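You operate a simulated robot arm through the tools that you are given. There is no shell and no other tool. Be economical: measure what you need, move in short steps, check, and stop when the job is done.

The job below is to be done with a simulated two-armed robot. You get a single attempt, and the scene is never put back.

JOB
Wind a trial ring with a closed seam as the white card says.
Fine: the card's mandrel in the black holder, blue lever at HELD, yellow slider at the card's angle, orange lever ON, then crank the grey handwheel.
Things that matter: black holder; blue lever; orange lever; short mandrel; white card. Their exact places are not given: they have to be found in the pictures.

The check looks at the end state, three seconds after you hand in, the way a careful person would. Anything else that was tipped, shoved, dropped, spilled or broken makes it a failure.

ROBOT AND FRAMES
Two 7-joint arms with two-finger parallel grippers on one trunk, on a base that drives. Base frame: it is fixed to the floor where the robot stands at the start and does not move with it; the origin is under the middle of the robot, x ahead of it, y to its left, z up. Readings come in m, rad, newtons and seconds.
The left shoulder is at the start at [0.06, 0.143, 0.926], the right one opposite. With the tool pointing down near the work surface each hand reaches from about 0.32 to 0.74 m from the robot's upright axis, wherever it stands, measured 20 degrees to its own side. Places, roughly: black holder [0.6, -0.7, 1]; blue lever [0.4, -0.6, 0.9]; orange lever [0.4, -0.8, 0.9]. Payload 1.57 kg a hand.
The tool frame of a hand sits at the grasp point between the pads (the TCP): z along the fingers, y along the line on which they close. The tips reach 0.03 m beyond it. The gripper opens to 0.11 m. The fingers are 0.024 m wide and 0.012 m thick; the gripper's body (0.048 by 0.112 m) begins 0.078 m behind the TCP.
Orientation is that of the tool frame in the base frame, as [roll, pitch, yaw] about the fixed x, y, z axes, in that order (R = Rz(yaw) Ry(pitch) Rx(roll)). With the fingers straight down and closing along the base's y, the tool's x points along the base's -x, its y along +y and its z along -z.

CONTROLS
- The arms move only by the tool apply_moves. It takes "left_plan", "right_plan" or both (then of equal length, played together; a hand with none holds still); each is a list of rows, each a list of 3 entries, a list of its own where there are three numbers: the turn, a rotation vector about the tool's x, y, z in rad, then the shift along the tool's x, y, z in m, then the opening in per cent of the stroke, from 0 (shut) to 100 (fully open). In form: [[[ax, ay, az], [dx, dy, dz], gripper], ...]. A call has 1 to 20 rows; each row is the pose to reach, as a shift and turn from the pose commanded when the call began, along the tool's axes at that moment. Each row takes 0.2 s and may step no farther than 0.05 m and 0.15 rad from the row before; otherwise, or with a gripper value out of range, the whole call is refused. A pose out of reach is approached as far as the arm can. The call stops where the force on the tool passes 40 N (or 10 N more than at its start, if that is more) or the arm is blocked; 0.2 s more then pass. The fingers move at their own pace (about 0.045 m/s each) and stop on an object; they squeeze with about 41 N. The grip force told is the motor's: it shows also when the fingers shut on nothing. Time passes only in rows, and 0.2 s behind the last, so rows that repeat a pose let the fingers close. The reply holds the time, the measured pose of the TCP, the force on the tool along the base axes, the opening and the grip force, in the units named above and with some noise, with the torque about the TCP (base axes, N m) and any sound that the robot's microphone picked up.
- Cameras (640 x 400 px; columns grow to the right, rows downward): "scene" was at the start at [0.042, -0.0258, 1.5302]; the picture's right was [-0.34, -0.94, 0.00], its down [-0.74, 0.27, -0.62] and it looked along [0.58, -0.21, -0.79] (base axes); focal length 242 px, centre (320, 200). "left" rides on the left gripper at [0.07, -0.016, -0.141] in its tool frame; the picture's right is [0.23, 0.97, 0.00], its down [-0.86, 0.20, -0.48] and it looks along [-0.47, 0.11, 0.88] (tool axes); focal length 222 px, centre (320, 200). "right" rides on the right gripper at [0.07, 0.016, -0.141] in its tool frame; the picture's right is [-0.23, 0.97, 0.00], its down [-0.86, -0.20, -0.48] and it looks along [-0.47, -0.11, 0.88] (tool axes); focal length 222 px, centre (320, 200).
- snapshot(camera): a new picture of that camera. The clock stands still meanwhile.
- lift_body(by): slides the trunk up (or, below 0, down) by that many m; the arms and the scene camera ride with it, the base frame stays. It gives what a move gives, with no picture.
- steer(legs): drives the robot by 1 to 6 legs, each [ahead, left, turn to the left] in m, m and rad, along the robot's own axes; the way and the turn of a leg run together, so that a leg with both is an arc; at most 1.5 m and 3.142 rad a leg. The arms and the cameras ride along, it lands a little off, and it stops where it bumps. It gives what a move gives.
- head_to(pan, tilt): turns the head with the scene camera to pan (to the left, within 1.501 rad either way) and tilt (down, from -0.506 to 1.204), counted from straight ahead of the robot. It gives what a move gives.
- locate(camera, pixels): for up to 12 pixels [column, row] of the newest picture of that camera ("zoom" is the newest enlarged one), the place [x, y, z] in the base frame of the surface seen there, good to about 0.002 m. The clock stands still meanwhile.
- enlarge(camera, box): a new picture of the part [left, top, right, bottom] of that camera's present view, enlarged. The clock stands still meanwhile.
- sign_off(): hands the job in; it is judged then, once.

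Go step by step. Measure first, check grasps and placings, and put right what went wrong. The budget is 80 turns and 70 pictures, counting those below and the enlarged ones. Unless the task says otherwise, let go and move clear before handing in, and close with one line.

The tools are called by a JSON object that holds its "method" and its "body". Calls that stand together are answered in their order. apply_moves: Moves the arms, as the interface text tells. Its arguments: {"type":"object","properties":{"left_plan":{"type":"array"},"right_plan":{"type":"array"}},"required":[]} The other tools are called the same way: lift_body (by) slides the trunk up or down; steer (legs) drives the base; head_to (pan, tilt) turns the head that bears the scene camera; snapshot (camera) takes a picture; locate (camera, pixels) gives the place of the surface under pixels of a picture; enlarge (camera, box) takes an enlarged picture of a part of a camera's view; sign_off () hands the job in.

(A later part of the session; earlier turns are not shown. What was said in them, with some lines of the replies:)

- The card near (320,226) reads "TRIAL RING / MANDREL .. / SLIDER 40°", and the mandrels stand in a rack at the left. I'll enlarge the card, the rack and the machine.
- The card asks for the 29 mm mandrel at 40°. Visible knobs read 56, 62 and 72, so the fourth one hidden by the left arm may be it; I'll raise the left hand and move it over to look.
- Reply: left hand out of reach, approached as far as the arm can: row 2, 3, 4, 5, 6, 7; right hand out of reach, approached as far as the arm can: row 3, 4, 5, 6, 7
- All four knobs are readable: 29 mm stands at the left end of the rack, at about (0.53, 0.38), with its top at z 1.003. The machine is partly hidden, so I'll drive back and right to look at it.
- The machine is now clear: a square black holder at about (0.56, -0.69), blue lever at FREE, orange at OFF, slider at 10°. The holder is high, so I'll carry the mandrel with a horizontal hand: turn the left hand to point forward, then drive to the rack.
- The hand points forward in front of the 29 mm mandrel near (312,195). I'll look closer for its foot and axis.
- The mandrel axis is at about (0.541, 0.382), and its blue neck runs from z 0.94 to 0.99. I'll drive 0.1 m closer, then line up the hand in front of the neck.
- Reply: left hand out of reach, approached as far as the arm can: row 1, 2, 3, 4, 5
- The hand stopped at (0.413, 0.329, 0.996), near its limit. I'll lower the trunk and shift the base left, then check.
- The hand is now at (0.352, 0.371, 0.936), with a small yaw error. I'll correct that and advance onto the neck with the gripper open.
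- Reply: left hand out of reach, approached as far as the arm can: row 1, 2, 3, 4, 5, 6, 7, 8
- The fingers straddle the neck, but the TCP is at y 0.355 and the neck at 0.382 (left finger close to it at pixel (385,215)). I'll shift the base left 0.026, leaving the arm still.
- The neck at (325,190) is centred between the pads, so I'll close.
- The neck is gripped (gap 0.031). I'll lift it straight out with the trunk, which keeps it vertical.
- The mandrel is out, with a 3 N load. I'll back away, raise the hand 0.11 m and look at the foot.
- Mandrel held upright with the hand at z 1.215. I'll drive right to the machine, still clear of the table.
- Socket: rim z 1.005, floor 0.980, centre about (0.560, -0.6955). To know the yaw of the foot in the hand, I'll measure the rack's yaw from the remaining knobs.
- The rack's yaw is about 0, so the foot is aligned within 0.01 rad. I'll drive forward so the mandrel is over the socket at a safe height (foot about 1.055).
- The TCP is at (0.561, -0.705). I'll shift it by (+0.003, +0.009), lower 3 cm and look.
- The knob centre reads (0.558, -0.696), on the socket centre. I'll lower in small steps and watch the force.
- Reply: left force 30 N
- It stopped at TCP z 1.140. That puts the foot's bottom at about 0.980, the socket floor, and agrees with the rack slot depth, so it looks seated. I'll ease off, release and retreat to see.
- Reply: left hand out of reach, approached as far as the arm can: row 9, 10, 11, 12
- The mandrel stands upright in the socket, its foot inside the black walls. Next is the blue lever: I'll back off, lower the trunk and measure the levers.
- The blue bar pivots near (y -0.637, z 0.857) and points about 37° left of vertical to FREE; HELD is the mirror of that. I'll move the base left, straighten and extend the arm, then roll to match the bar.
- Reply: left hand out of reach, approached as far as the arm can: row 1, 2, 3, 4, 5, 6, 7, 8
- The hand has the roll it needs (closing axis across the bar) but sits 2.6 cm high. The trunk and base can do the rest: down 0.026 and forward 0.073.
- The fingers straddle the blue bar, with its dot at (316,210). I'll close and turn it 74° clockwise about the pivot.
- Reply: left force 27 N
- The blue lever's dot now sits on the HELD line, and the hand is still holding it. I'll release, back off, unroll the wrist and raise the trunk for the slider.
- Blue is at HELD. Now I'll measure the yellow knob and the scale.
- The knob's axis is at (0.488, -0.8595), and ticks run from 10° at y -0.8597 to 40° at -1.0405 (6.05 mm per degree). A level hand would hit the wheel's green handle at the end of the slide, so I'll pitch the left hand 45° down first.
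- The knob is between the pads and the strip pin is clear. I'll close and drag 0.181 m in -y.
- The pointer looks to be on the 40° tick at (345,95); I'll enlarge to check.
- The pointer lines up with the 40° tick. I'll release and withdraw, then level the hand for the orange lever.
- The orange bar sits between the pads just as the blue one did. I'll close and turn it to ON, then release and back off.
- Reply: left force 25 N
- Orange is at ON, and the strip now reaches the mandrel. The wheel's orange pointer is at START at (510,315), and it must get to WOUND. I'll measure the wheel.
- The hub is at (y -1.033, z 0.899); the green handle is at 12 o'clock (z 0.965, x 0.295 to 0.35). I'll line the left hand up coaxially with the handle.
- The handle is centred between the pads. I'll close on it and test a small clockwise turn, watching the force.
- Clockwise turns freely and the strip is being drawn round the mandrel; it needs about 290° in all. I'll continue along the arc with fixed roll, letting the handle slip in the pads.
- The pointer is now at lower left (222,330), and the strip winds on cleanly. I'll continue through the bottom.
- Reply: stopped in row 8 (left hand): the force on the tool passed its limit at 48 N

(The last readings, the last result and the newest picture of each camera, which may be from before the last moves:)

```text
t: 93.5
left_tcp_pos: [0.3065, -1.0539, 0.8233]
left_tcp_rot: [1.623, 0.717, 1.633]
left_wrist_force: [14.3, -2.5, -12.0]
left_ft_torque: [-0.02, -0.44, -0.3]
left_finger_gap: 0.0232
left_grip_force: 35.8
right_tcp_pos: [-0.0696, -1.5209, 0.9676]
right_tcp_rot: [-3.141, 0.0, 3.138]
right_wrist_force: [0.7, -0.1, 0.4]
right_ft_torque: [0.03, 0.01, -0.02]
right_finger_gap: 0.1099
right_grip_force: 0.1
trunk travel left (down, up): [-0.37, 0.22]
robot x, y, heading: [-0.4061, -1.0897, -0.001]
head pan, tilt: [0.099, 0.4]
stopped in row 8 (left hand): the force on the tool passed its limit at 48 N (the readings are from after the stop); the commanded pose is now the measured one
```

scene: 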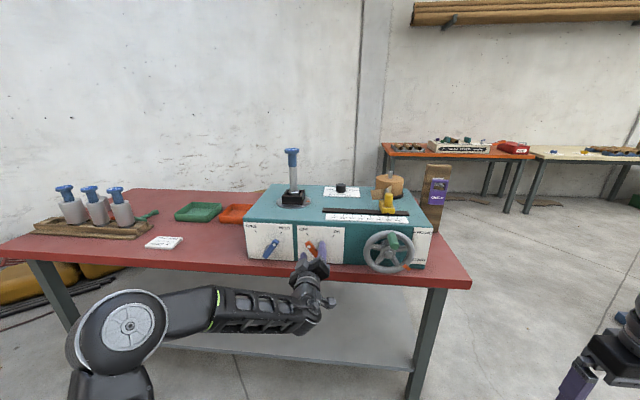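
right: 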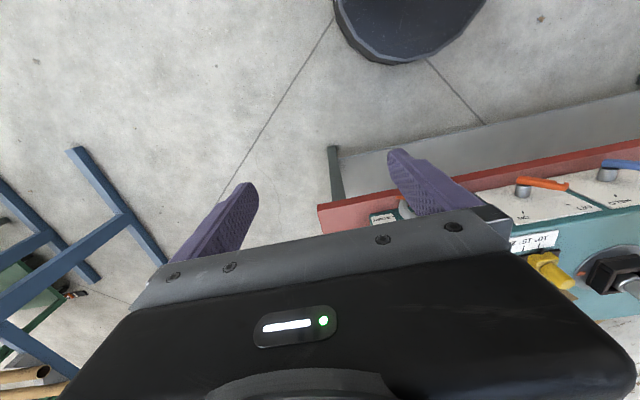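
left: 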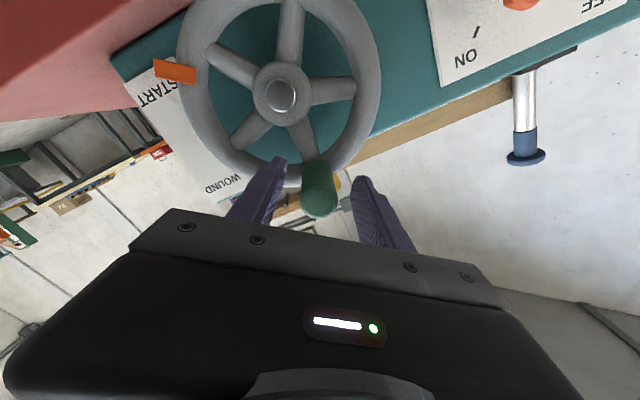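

Stopped by force near the bottom, with the TCP 1 cm outside the handle's circle. I'll look.

{"method": "snapshot", "body": {"camera": "left"}}

{"method": "enlarge", "body": {"camera": "scene", "box": [240, 165, 450, 295]}}

```text
13 pictures are left
```

left: 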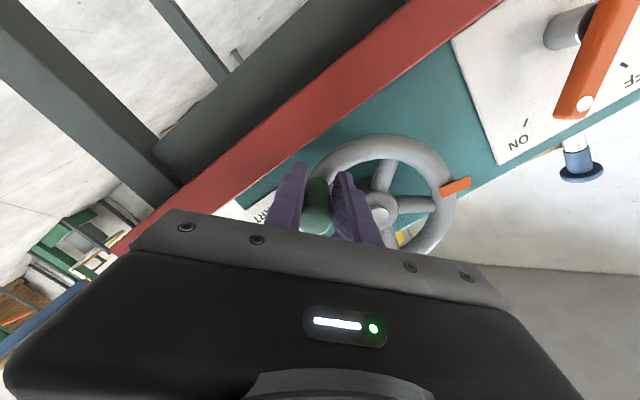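

```text
3.05 times, centred on (345, 230) of scene
```

zoom: 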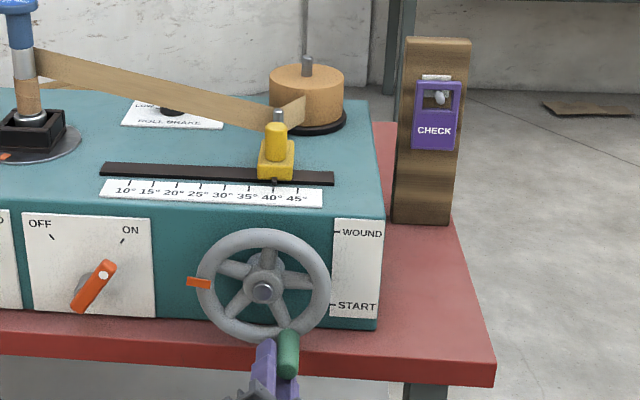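

The handle has slid toward the pads' edge, because at this phase the drive ran along the finger width; the pointer is at 9 o'clock, about 2.5 rad in. I'll regrip with the closing axis tangential: open, back off and roll to -37°.

{"method": "apply_moves", "body": {"left_plan": [[[0, 0, 0], [0, 0, 0], 30], [[0, 0, 0], [0, 0, 0], 50], [[0, 0, 0], [0, 0, -0.03], 50], [[0, 0, 0], [0, 0, -0.07], 50], [[0, 0, -0.14], [0, 0, -0.08], 50], [[0, 0, -0.28], [0, 0, -0.08], 50], [[0, 0, -0.42], [0, 0, -0.08], 50], [[0, 0, -0.56], [0, 0, -0.08], 50], [[0, 0, -0.7], [0, 0, -0.08], 50], [[0, 0, -0.84], [0, 0, -0.08], 50], [[0, 0, -0.98], [0, 0, -0.08], 50], [[0, 0, -1.12], [0, 0, -0.08], 50], [[0, 0, -1.26], [0, 0, -0.08], 50], [[0, 0, -1.4], [0, 0, -0.08], 50], [[0, 0, -1.49], [0, 0, -0.08], 50], [[0, 0, -1.49], [0, 0, -0.08], 50]]}}

{"method": "enlarge", "body": {"camera": "scene", "box": [296, 225, 376, 285]}}

```text
t: 96.9
left_tcp_pos: [0.2399, -1.0551, 0.8403]
left_tcp_rot: [-1.64, 0.933, -1.599]
left_wrist_force: [0.3, 0.2, 1.0]
left_ft_torque: [0.0, 0.02, 0.01]
left_finger_gap: 0.0552
left_grip_force: 0.1
left hand out of reach, approached as far as the arm can: row 14, 15, 16
right_tcp_pos: [-0.0728, -1.5202, 0.9675]
right_tcp_rot: [3.141, 0.0, 3.138]
right_wrist_force: [0.1, -0.2, -0.3]
right_ft_torque: [-0.01, 0.0, -0.03]
right_finger_gap: 0.1099
right_grip_force: 0.0
trunk travel left (down, up): [-0.37, 0.22]
robot x, y, heading: [-0.4065, -1.0884, -0.004]
head pan, tilt: [0.099, 0.4]
```

```text
6.67 times, centred on (336, 255) of scene
```

zoom: 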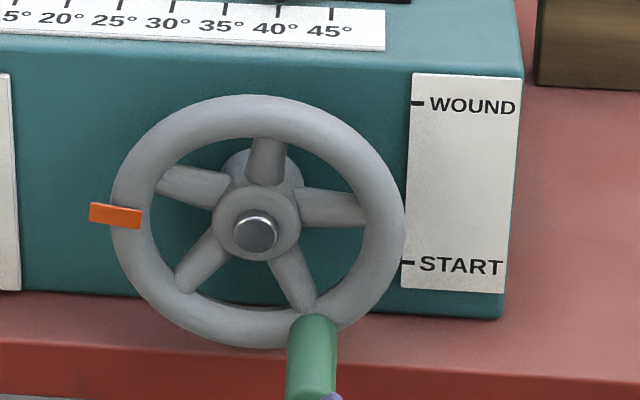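

{"method": "locate", "body": {"camera": "zoom", "pixels": [[312, 325], [300, 340], [325, 340], [310, 360], [310, 385], [295, 380], [328, 380], [407, 262], [418, 103], [112, 215], [256, 232]]}}

```text
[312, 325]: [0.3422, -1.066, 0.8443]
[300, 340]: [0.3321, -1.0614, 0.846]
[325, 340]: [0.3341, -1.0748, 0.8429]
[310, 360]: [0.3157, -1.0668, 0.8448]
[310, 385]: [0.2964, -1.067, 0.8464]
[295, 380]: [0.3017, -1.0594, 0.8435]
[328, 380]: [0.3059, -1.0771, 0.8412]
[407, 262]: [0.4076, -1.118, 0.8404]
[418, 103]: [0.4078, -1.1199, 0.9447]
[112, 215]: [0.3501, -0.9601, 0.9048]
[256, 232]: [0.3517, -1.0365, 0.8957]
```

The handle is at (-1.068, 0.835), and the wheel needs about 2.55 rad more. The arm is at its low limit, so I'll raise the hand relative to the trunk and lower the trunk by the same amount to gain room.

{"method": "apply_moves", "body": {"left_plan": [[[0, 0, 0], [-0.016, -0.012, -0.001], 50], [[0, 0, 0], [-0.032, -0.024, -0.002], 50], [[0, 0, 0], [-0.048, -0.036, -0.0025], 50], [[0, 0, 0], [-0.0642, -0.0475, -0.0033], 50], [[0, 0, 0], [-0.0642, -0.0475, -0.0033], 50]]}}

{"method": "lift_body", "body": {"by": -0.082}}

```text
t: 98.1
left_tcp_pos: [0.2388, -1.0539, 0.9198]
left_tcp_rot: [-1.627, 0.933, -1.587]
left_wrist_force: [-1.6, 0.5, -0.4]
left_ft_torque: [-0.03, 0.0, 0.01]
left_finger_gap: 0.0552
left_grip_force: 0.1
right_tcp_pos: [-0.0724, -1.5207, 0.9687]
right_tcp_rot: [-3.141, -0.001, 3.137]
right_wrist_force: [0.1, 0.5, -0.6]
right_ft_torque: [0.0, 0.01, 0.0]
right_finger_gap: 0.11
right_grip_force: 0.0
trunk travel left (down, up): [-0.37, 0.22]
robot x, y, heading: [-0.4093, -1.0906, -0.005]
head pan, tilt: [0.099, 0.4]
```

```text
t: 99.2
left_tcp_pos: [0.2395, -1.0542, 0.8371]
left_tcp_rot: [-1.627, 0.932, -1.587]
left_wrist_force: [0.9, 0.1, 0.1]
left_ft_torque: [-0.02, -0.03, 0.0]
left_finger_gap: 0.0552
left_grip_force: 0.1
right_tcp_pos: [-0.0723, -1.5202, 0.8857]
right_tcp_rot: [3.141, -0.001, 3.139]
right_wrist_force: [0.0, -0.7, 0.7]
right_ft_torque: [0.01, -0.01, 0.01]
right_finger_gap: 0.1102
right_grip_force: 0.1
trunk travel left (down, up): [-0.288, 0.302]
robot x, y, heading: [-0.4091, -1.0839, -0.004]
head pan, tilt: [0.099, 0.4]
```

{"method": "apply_moves", "body": {"left_plan": [[[0, 0, 0], [0.0092, -0.0128, 0.005], 50], [[0, 0, 0], [0.0092, -0.0128, 0.03], 50], [[0, 0, 0], [0.0092, -0.0128, 0.0701], 50], [[0, 0, 0], [0.0092, -0.0128, 0.0701], 50]]}}

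{"method": "snapshot", "body": {"camera": "left"}}

```text
t: 100.2
left_tcp_pos: [0.3105, -1.0687, 0.8364]
left_tcp_rot: [-1.627, 0.932, -1.587]
left_wrist_force: [0.8, 0.2, -0.1]
left_ft_torque: [0.01, 0.01, 0.01]
left_finger_gap: 0.055
left_grip_force: 0.1
right_tcp_pos: [-0.0717, -1.5197, 0.8854]
right_tcp_rot: [-3.141, 0.001, 3.137]
right_wrist_force: [-0.3, 1.2, -0.5]
right_ft_torque: [0.03, -0.01, 0.0]
right_finger_gap: 0.11
right_grip_force: 0.1
trunk travel left (down, up): [-0.288, 0.302]
robot x, y, heading: [-0.4065, -1.0886, -0.008]
head pan, tilt: [0.099, 0.4]
```

```text
10 pictures are left
```

left: 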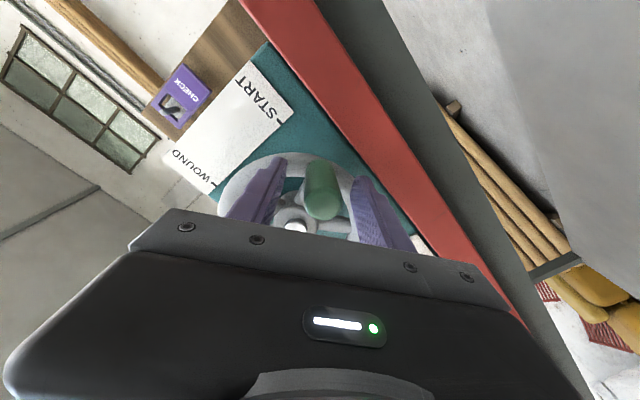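

The handle is centred at (320,190), with the closing axis tangential. I'll close and carry on clockwise, rolling with the wheel.

{"method": "apply_moves", "body": {"left_plan": [[[0, 0, 0], [0, 0, 0], 0], [[0, 0, 0], [0, 0, 0], 0], [[0, 0, 0], [0, 0, 0], 0], [[0, 0, 0.14], [-0.0019, 0.0091, 0.0004], 0], [[0, 0, 0.28], [-0.0051, 0.0178, 0.0007], 0], [[0, 0, 0.42], [-0.0094, 0.0261, 0.001], 0], [[0, 0, 0.56], [-0.0149, 0.0337, 0.0013], 0], [[0, 0, 0.7], [-0.0213, 0.0404, 0.0015], 0], [[0, 0, 0.84], [-0.0286, 0.0461, 0.0017], 0], [[0, 0, 0.98], [-0.0367, 0.0508, 0.0018], 0], [[0, 0, 1.12], [-0.0453, 0.0543, 0.0019], 0], [[0, 0, 1.26], [-0.0544, 0.0566, 0.0019], 0], [[0, 0, 1.4], [-0.0637, 0.0575, 0.0018], 0], [[0, 0, 1.54], [-0.073, 0.0573, 0.0017], 0]]}}

{"method": "enlarge", "body": {"camera": "scene", "box": [240, 165, 450, 295]}}

```text
t: 103.2
left_tcp_pos: [0.3097, -0.9786, 0.8589]
left_tcp_rot: [1.613, 0.668, 1.629]
left_wrist_force: [1.2, 2.2, -3.2]
left_ft_torque: [-0.03, -0.88, 1.32]
left_finger_gap: 0.0258
left_grip_force: 36.6
right_tcp_pos: [-0.0717, -1.5214, 0.8852]
right_tcp_rot: [-3.14, 0.001, 3.138]
right_wrist_force: [-0.8, -0.9, 0.0]
right_ft_torque: [0.01, 0.0, 0.03]
right_finger_gap: 0.11
right_grip_force: 0.1
trunk travel left (down, up): [-0.288, 0.302]
robot x, y, heading: [-0.4104, -1.0904, -0.005]
head pan, tilt: [0.099, 0.4]
```

```text
3.05 times, centred on (345, 230) of scene
```

zoom: 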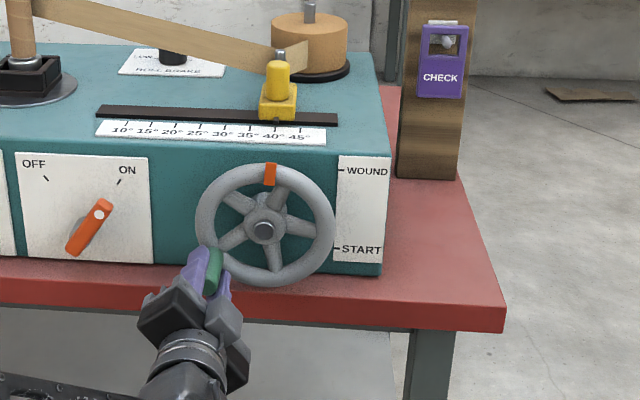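

The pointer is at 12 o'clock, about 60° short of WOUND. I'll continue 0.98 rad with rolling.

{"method": "apply_moves", "body": {"left_plan": [[[0, 0, 0.14], [-0.0015, 0.0093, 0], 0], [[0, 0, 0.28], [-0.0041, 0.0185, -0.0002], 0], [[0, 0, 0.42], [-0.0081, 0.027, -0.0004], 0], [[0, 0, 0.56], [-0.0132, 0.0351, -0.0006], 0], [[0, 0, 0.7], [-0.0194, 0.0422, -0.0009], 0], [[0, 0, 0.84], [-0.0264, 0.0485, -0.0012], 0], [[0, 0, 0.98], [-0.0344, 0.0537, -0.0016], 0], [[0, 0, 0.98], [-0.0344, 0.0537, -0.0016], 0]]}}

{"method": "enlarge", "body": {"camera": "scene", "box": [240, 165, 450, 295]}}

```text
t: 105.0
left_tcp_pos: [0.3102, -0.9739, 0.9227]
left_tcp_rot: [1.606, -0.314, 1.588]
left_wrist_force: [4.6, 1.1, 4.0]
left_ft_torque: [-0.18, -1.82, 0.04]
left_finger_gap: 0.027
left_grip_force: 37.6
right_tcp_pos: [-0.0726, -1.5198, 0.8856]
right_tcp_rot: [3.142, 0.001, 3.138]
right_wrist_force: [-0.8, -0.4, -0.2]
right_ft_torque: [-0.05, -0.01, 0.02]
right_finger_gap: 0.1103
right_grip_force: 0.1
trunk travel left (down, up): [-0.288, 0.302]
robot x, y, heading: [-0.4059, -1.0905, -0.004]
head pan, tilt: [0.099, 0.4]
```

```text
3.05 times, centred on (345, 230) of scene
```

zoom: 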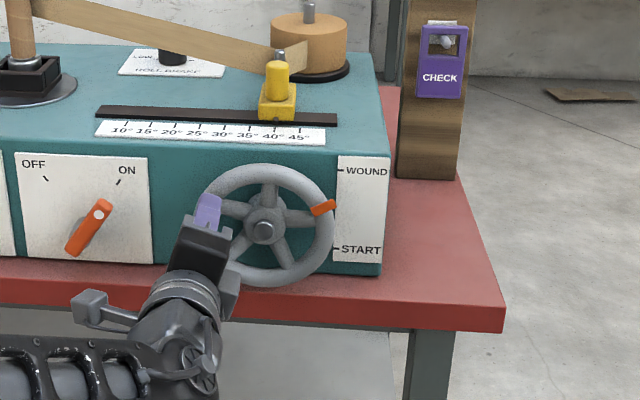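

{"method": "locate", "body": {"camera": "zoom", "pixels": [[323, 207], [330, 205], [316, 209], [263, 230], [339, 170], [336, 248]]}}

{"method": "enlarge", "body": {"camera": "scene", "box": [296, 205, 376, 265]}}

```text
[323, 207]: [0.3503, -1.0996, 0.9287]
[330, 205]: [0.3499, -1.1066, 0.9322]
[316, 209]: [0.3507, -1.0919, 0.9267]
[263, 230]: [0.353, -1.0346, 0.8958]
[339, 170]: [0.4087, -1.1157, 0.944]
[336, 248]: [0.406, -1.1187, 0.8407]
```

```text
6.67 times, centred on (336, 235) of scene
```

zoom: 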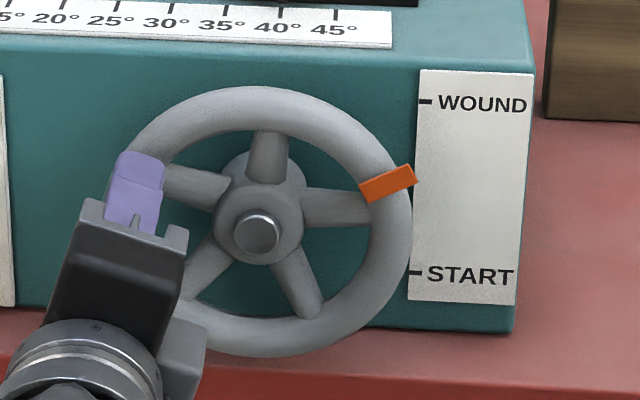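

The pointer is at about 27° and the WOUND tick at about 30°, with no stop felt. I'll look at the winding on the mandrel before deciding on a fine correction.

{"method": "head_to", "body": {"pan": 0.3, "tilt": 0.35}}

{"method": "snapshot", "body": {"camera": "scene"}}

{"method": "enlarge", "body": {"camera": "scene", "box": [270, 120, 430, 220]}}

```text
t: 105.8
left_tcp_pos: [0.3099, -0.9737, 0.9238]
left_tcp_rot: [1.605, -0.313, 1.589]
left_wrist_force: [3.6, 0.6, 4.1]
left_ft_torque: [-0.21, -1.54, -1.1]
left_finger_gap: 0.027
left_grip_force: 38.0
right_tcp_pos: [-0.0724, -1.5209, 0.8859]
right_tcp_rot: [-3.139, -0.001, 3.139]
right_wrist_force: [0.1, -0.2, -0.2]
right_ft_torque: [0.0, 0.03, 0.01]
right_finger_gap: 0.1102
right_grip_force: 0.1
trunk travel left (down, up): [-0.288, 0.302]
robot x, y, heading: [-0.4049, -1.0889, -0.002]
head pan, tilt: [0.3, 0.351]
```

```text
6 pictures are left
```

scene: 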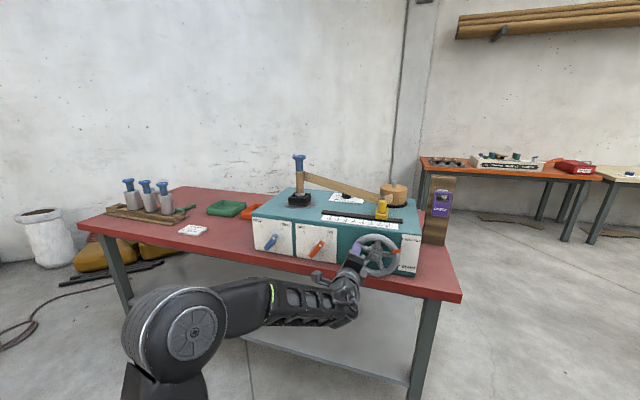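

```text
4.00 times, centred on (350, 170) of scene
```

zoom: 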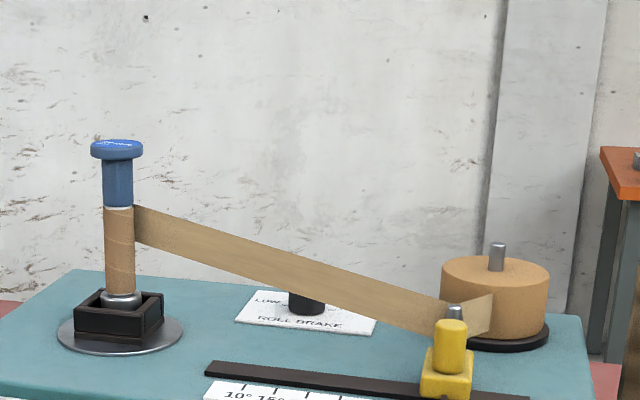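

The strip is wound right up to the neck with a closed seam. The pointer has turned about 295° of the 296° between the ticks, so I'll nudge it 0.04 rad more to be sure, then check for a stop.

{"method": "apply_moves", "body": {"left_plan": [[[0, 0, 0.02], [0, 0.0015, 0], 0], [[0, 0, 0.04], [-0.0001, 0.003, 0], 0], [[0, 0, 0.04], [-0.0001, 0.003, 0], 0]]}}

{"method": "enlarge", "body": {"camera": "scene", "box": [340, 220, 430, 285]}}

```text
t: 106.6
left_tcp_pos: [0.3093, -0.9748, 0.9261]
left_tcp_rot: [1.607, -0.351, 1.588]
left_wrist_force: [-7.3, -2.8, -3.0]
left_ft_torque: [-0.04, -1.76, 0.25]
left_finger_gap: 0.0271
left_grip_force: 37.9
right_tcp_pos: [-0.0747, -1.5207, 0.8858]
right_tcp_rot: [3.141, -0.001, 3.138]
right_wrist_force: [-0.2, -0.3, 0.3]
right_ft_torque: [0.0, 0.01, 0.04]
right_finger_gap: 0.1101
right_grip_force: 0.1
trunk travel left (down, up): [-0.288, 0.302]
robot x, y, heading: [-0.4058, -1.0876, -0.002]
head pan, tilt: [0.3, 0.351]
```

```text
6.15 times, centred on (385, 252) of scene
```

zoom: 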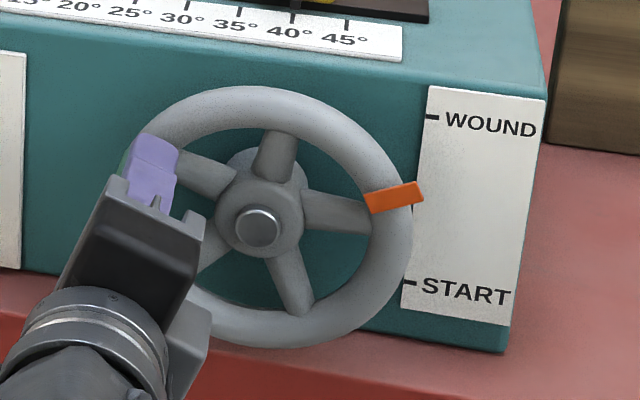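

{"method": "locate", "body": {"camera": "zoom", "pixels": [[393, 197], [415, 192], [375, 201], [258, 228], [433, 117], [408, 283]]}}

```text
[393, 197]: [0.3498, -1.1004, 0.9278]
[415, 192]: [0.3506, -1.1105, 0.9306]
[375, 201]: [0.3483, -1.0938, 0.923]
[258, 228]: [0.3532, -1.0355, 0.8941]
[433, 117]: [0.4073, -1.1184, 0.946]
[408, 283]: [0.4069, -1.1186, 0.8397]
```

The pointer has turned about 297° from its start, matching the spacing between START and WOUND. I'll release the handle and withdraw.

{"method": "apply_moves", "body": {"left_plan": [[[0, 0, 0], [0, 0, 0], 30], [[0, 0, 0], [0, 0, 0], 50], [[0, 0, 0], [0, 0, 0], 55], [[0, 0, 0], [0, 0, -0.03], 55], [[0, 0, 0], [0, 0, -0.07], 55]]}}

{"method": "steer", "body": {"legs": [[-0.25, 0, 0]]}}

{"method": "head_to", "body": {"pan": 0.2, "tilt": 0.4}}

{"method": "enlarge", "body": {"camera": "scene", "box": [230, 130, 430, 270]}}

```text
t: 107.8
left_tcp_pos: [0.2394, -0.9762, 0.9324]
left_tcp_rot: [1.606, -0.351, 1.588]
left_wrist_force: [0.2, -0.2, -1.3]
left_ft_torque: [0.0, -0.01, 0.02]
left_finger_gap: 0.0604
left_grip_force: 0.0
right_tcp_pos: [-0.0726, -1.5205, 0.8849]
right_tcp_rot: [3.141, -0.001, 3.139]
right_wrist_force: [-0.1, 0.9, 0.0]
right_ft_torque: [-0.01, -0.01, -0.02]
right_finger_gap: 0.11
right_grip_force: 0.0
trunk travel left (down, up): [-0.288, 0.302]
robot x, y, heading: [-0.4097, -1.09, -0.005]
head pan, tilt: [0.3, 0.351]
```

```text
t: 109.6
left_tcp_pos: [-0.0095, -0.9725, 0.9328]
left_tcp_rot: [1.606, -0.352, 1.592]
left_wrist_force: [-0.5, 0.4, 0.4]
left_ft_torque: [0.01, -0.01, 0.01]
left_finger_gap: 0.0605
left_grip_force: 0.0
right_tcp_pos: [-0.3201, -1.5184, 0.8851]
right_tcp_rot: [3.142, 0.0, -3.141]
right_wrist_force: [-0.3, -0.7, 0.2]
right_ft_torque: [-0.02, 0.04, -0.01]
right_finger_gap: 0.1102
right_grip_force: 0.0
trunk travel left (down, up): [-0.288, 0.302]
robot x, y, heading: [-0.6552, -1.0886, 0.001]
head pan, tilt: [0.3, 0.351]
```

```text
t: 110.3
left_tcp_pos: [-0.0093, -0.9719, 0.9318]
left_tcp_rot: [1.606, -0.349, 1.591]
left_wrist_force: [0.2, 0.4, 0.4]
left_ft_torque: [0.02, -0.02, 0.02]
left_finger_gap: 0.0605
left_grip_force: 0.0
right_tcp_pos: [-0.3192, -1.518, 0.8866]
right_tcp_rot: [3.141, 0.0, -3.139]
right_wrist_force: [0.3, -0.1, -0.1]
right_ft_torque: [-0.02, 0.0, 0.01]
right_finger_gap: 0.1101
right_grip_force: 0.1
trunk travel left (down, up): [-0.288, 0.302]
robot x, y, heading: [-0.6555, -1.0887, 0.003]
head pan, tilt: [0.201, 0.4]
```

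```text
2.86 times, centred on (330, 200) of scene
```

zoom: 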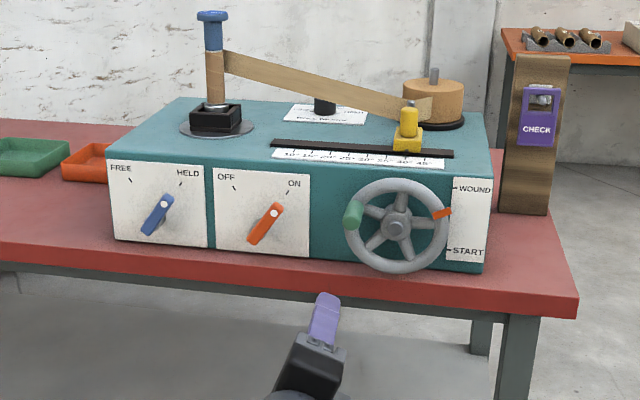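

Everything shows as required: 29 mm mandrel seated, blue at HELD, slider at 40°, orange at ON, strip fully wound with the pointer at WOUND, and both hands clear. I'm handing in.

{"method": "sign_off", "body": {}}

```text
The job is handed in.
```

I wound the trial ring as the card says and handed it in: 29 mm mandrel in the black holder, blue lever at HELD, yellow slider at 40°, orange lever ON. I cranked the handwheel about 297°, to within a few degrees of the WOUND tick by my measurements (no end stop felt). The strip is wound up to the blue neck and the seam looks closed.
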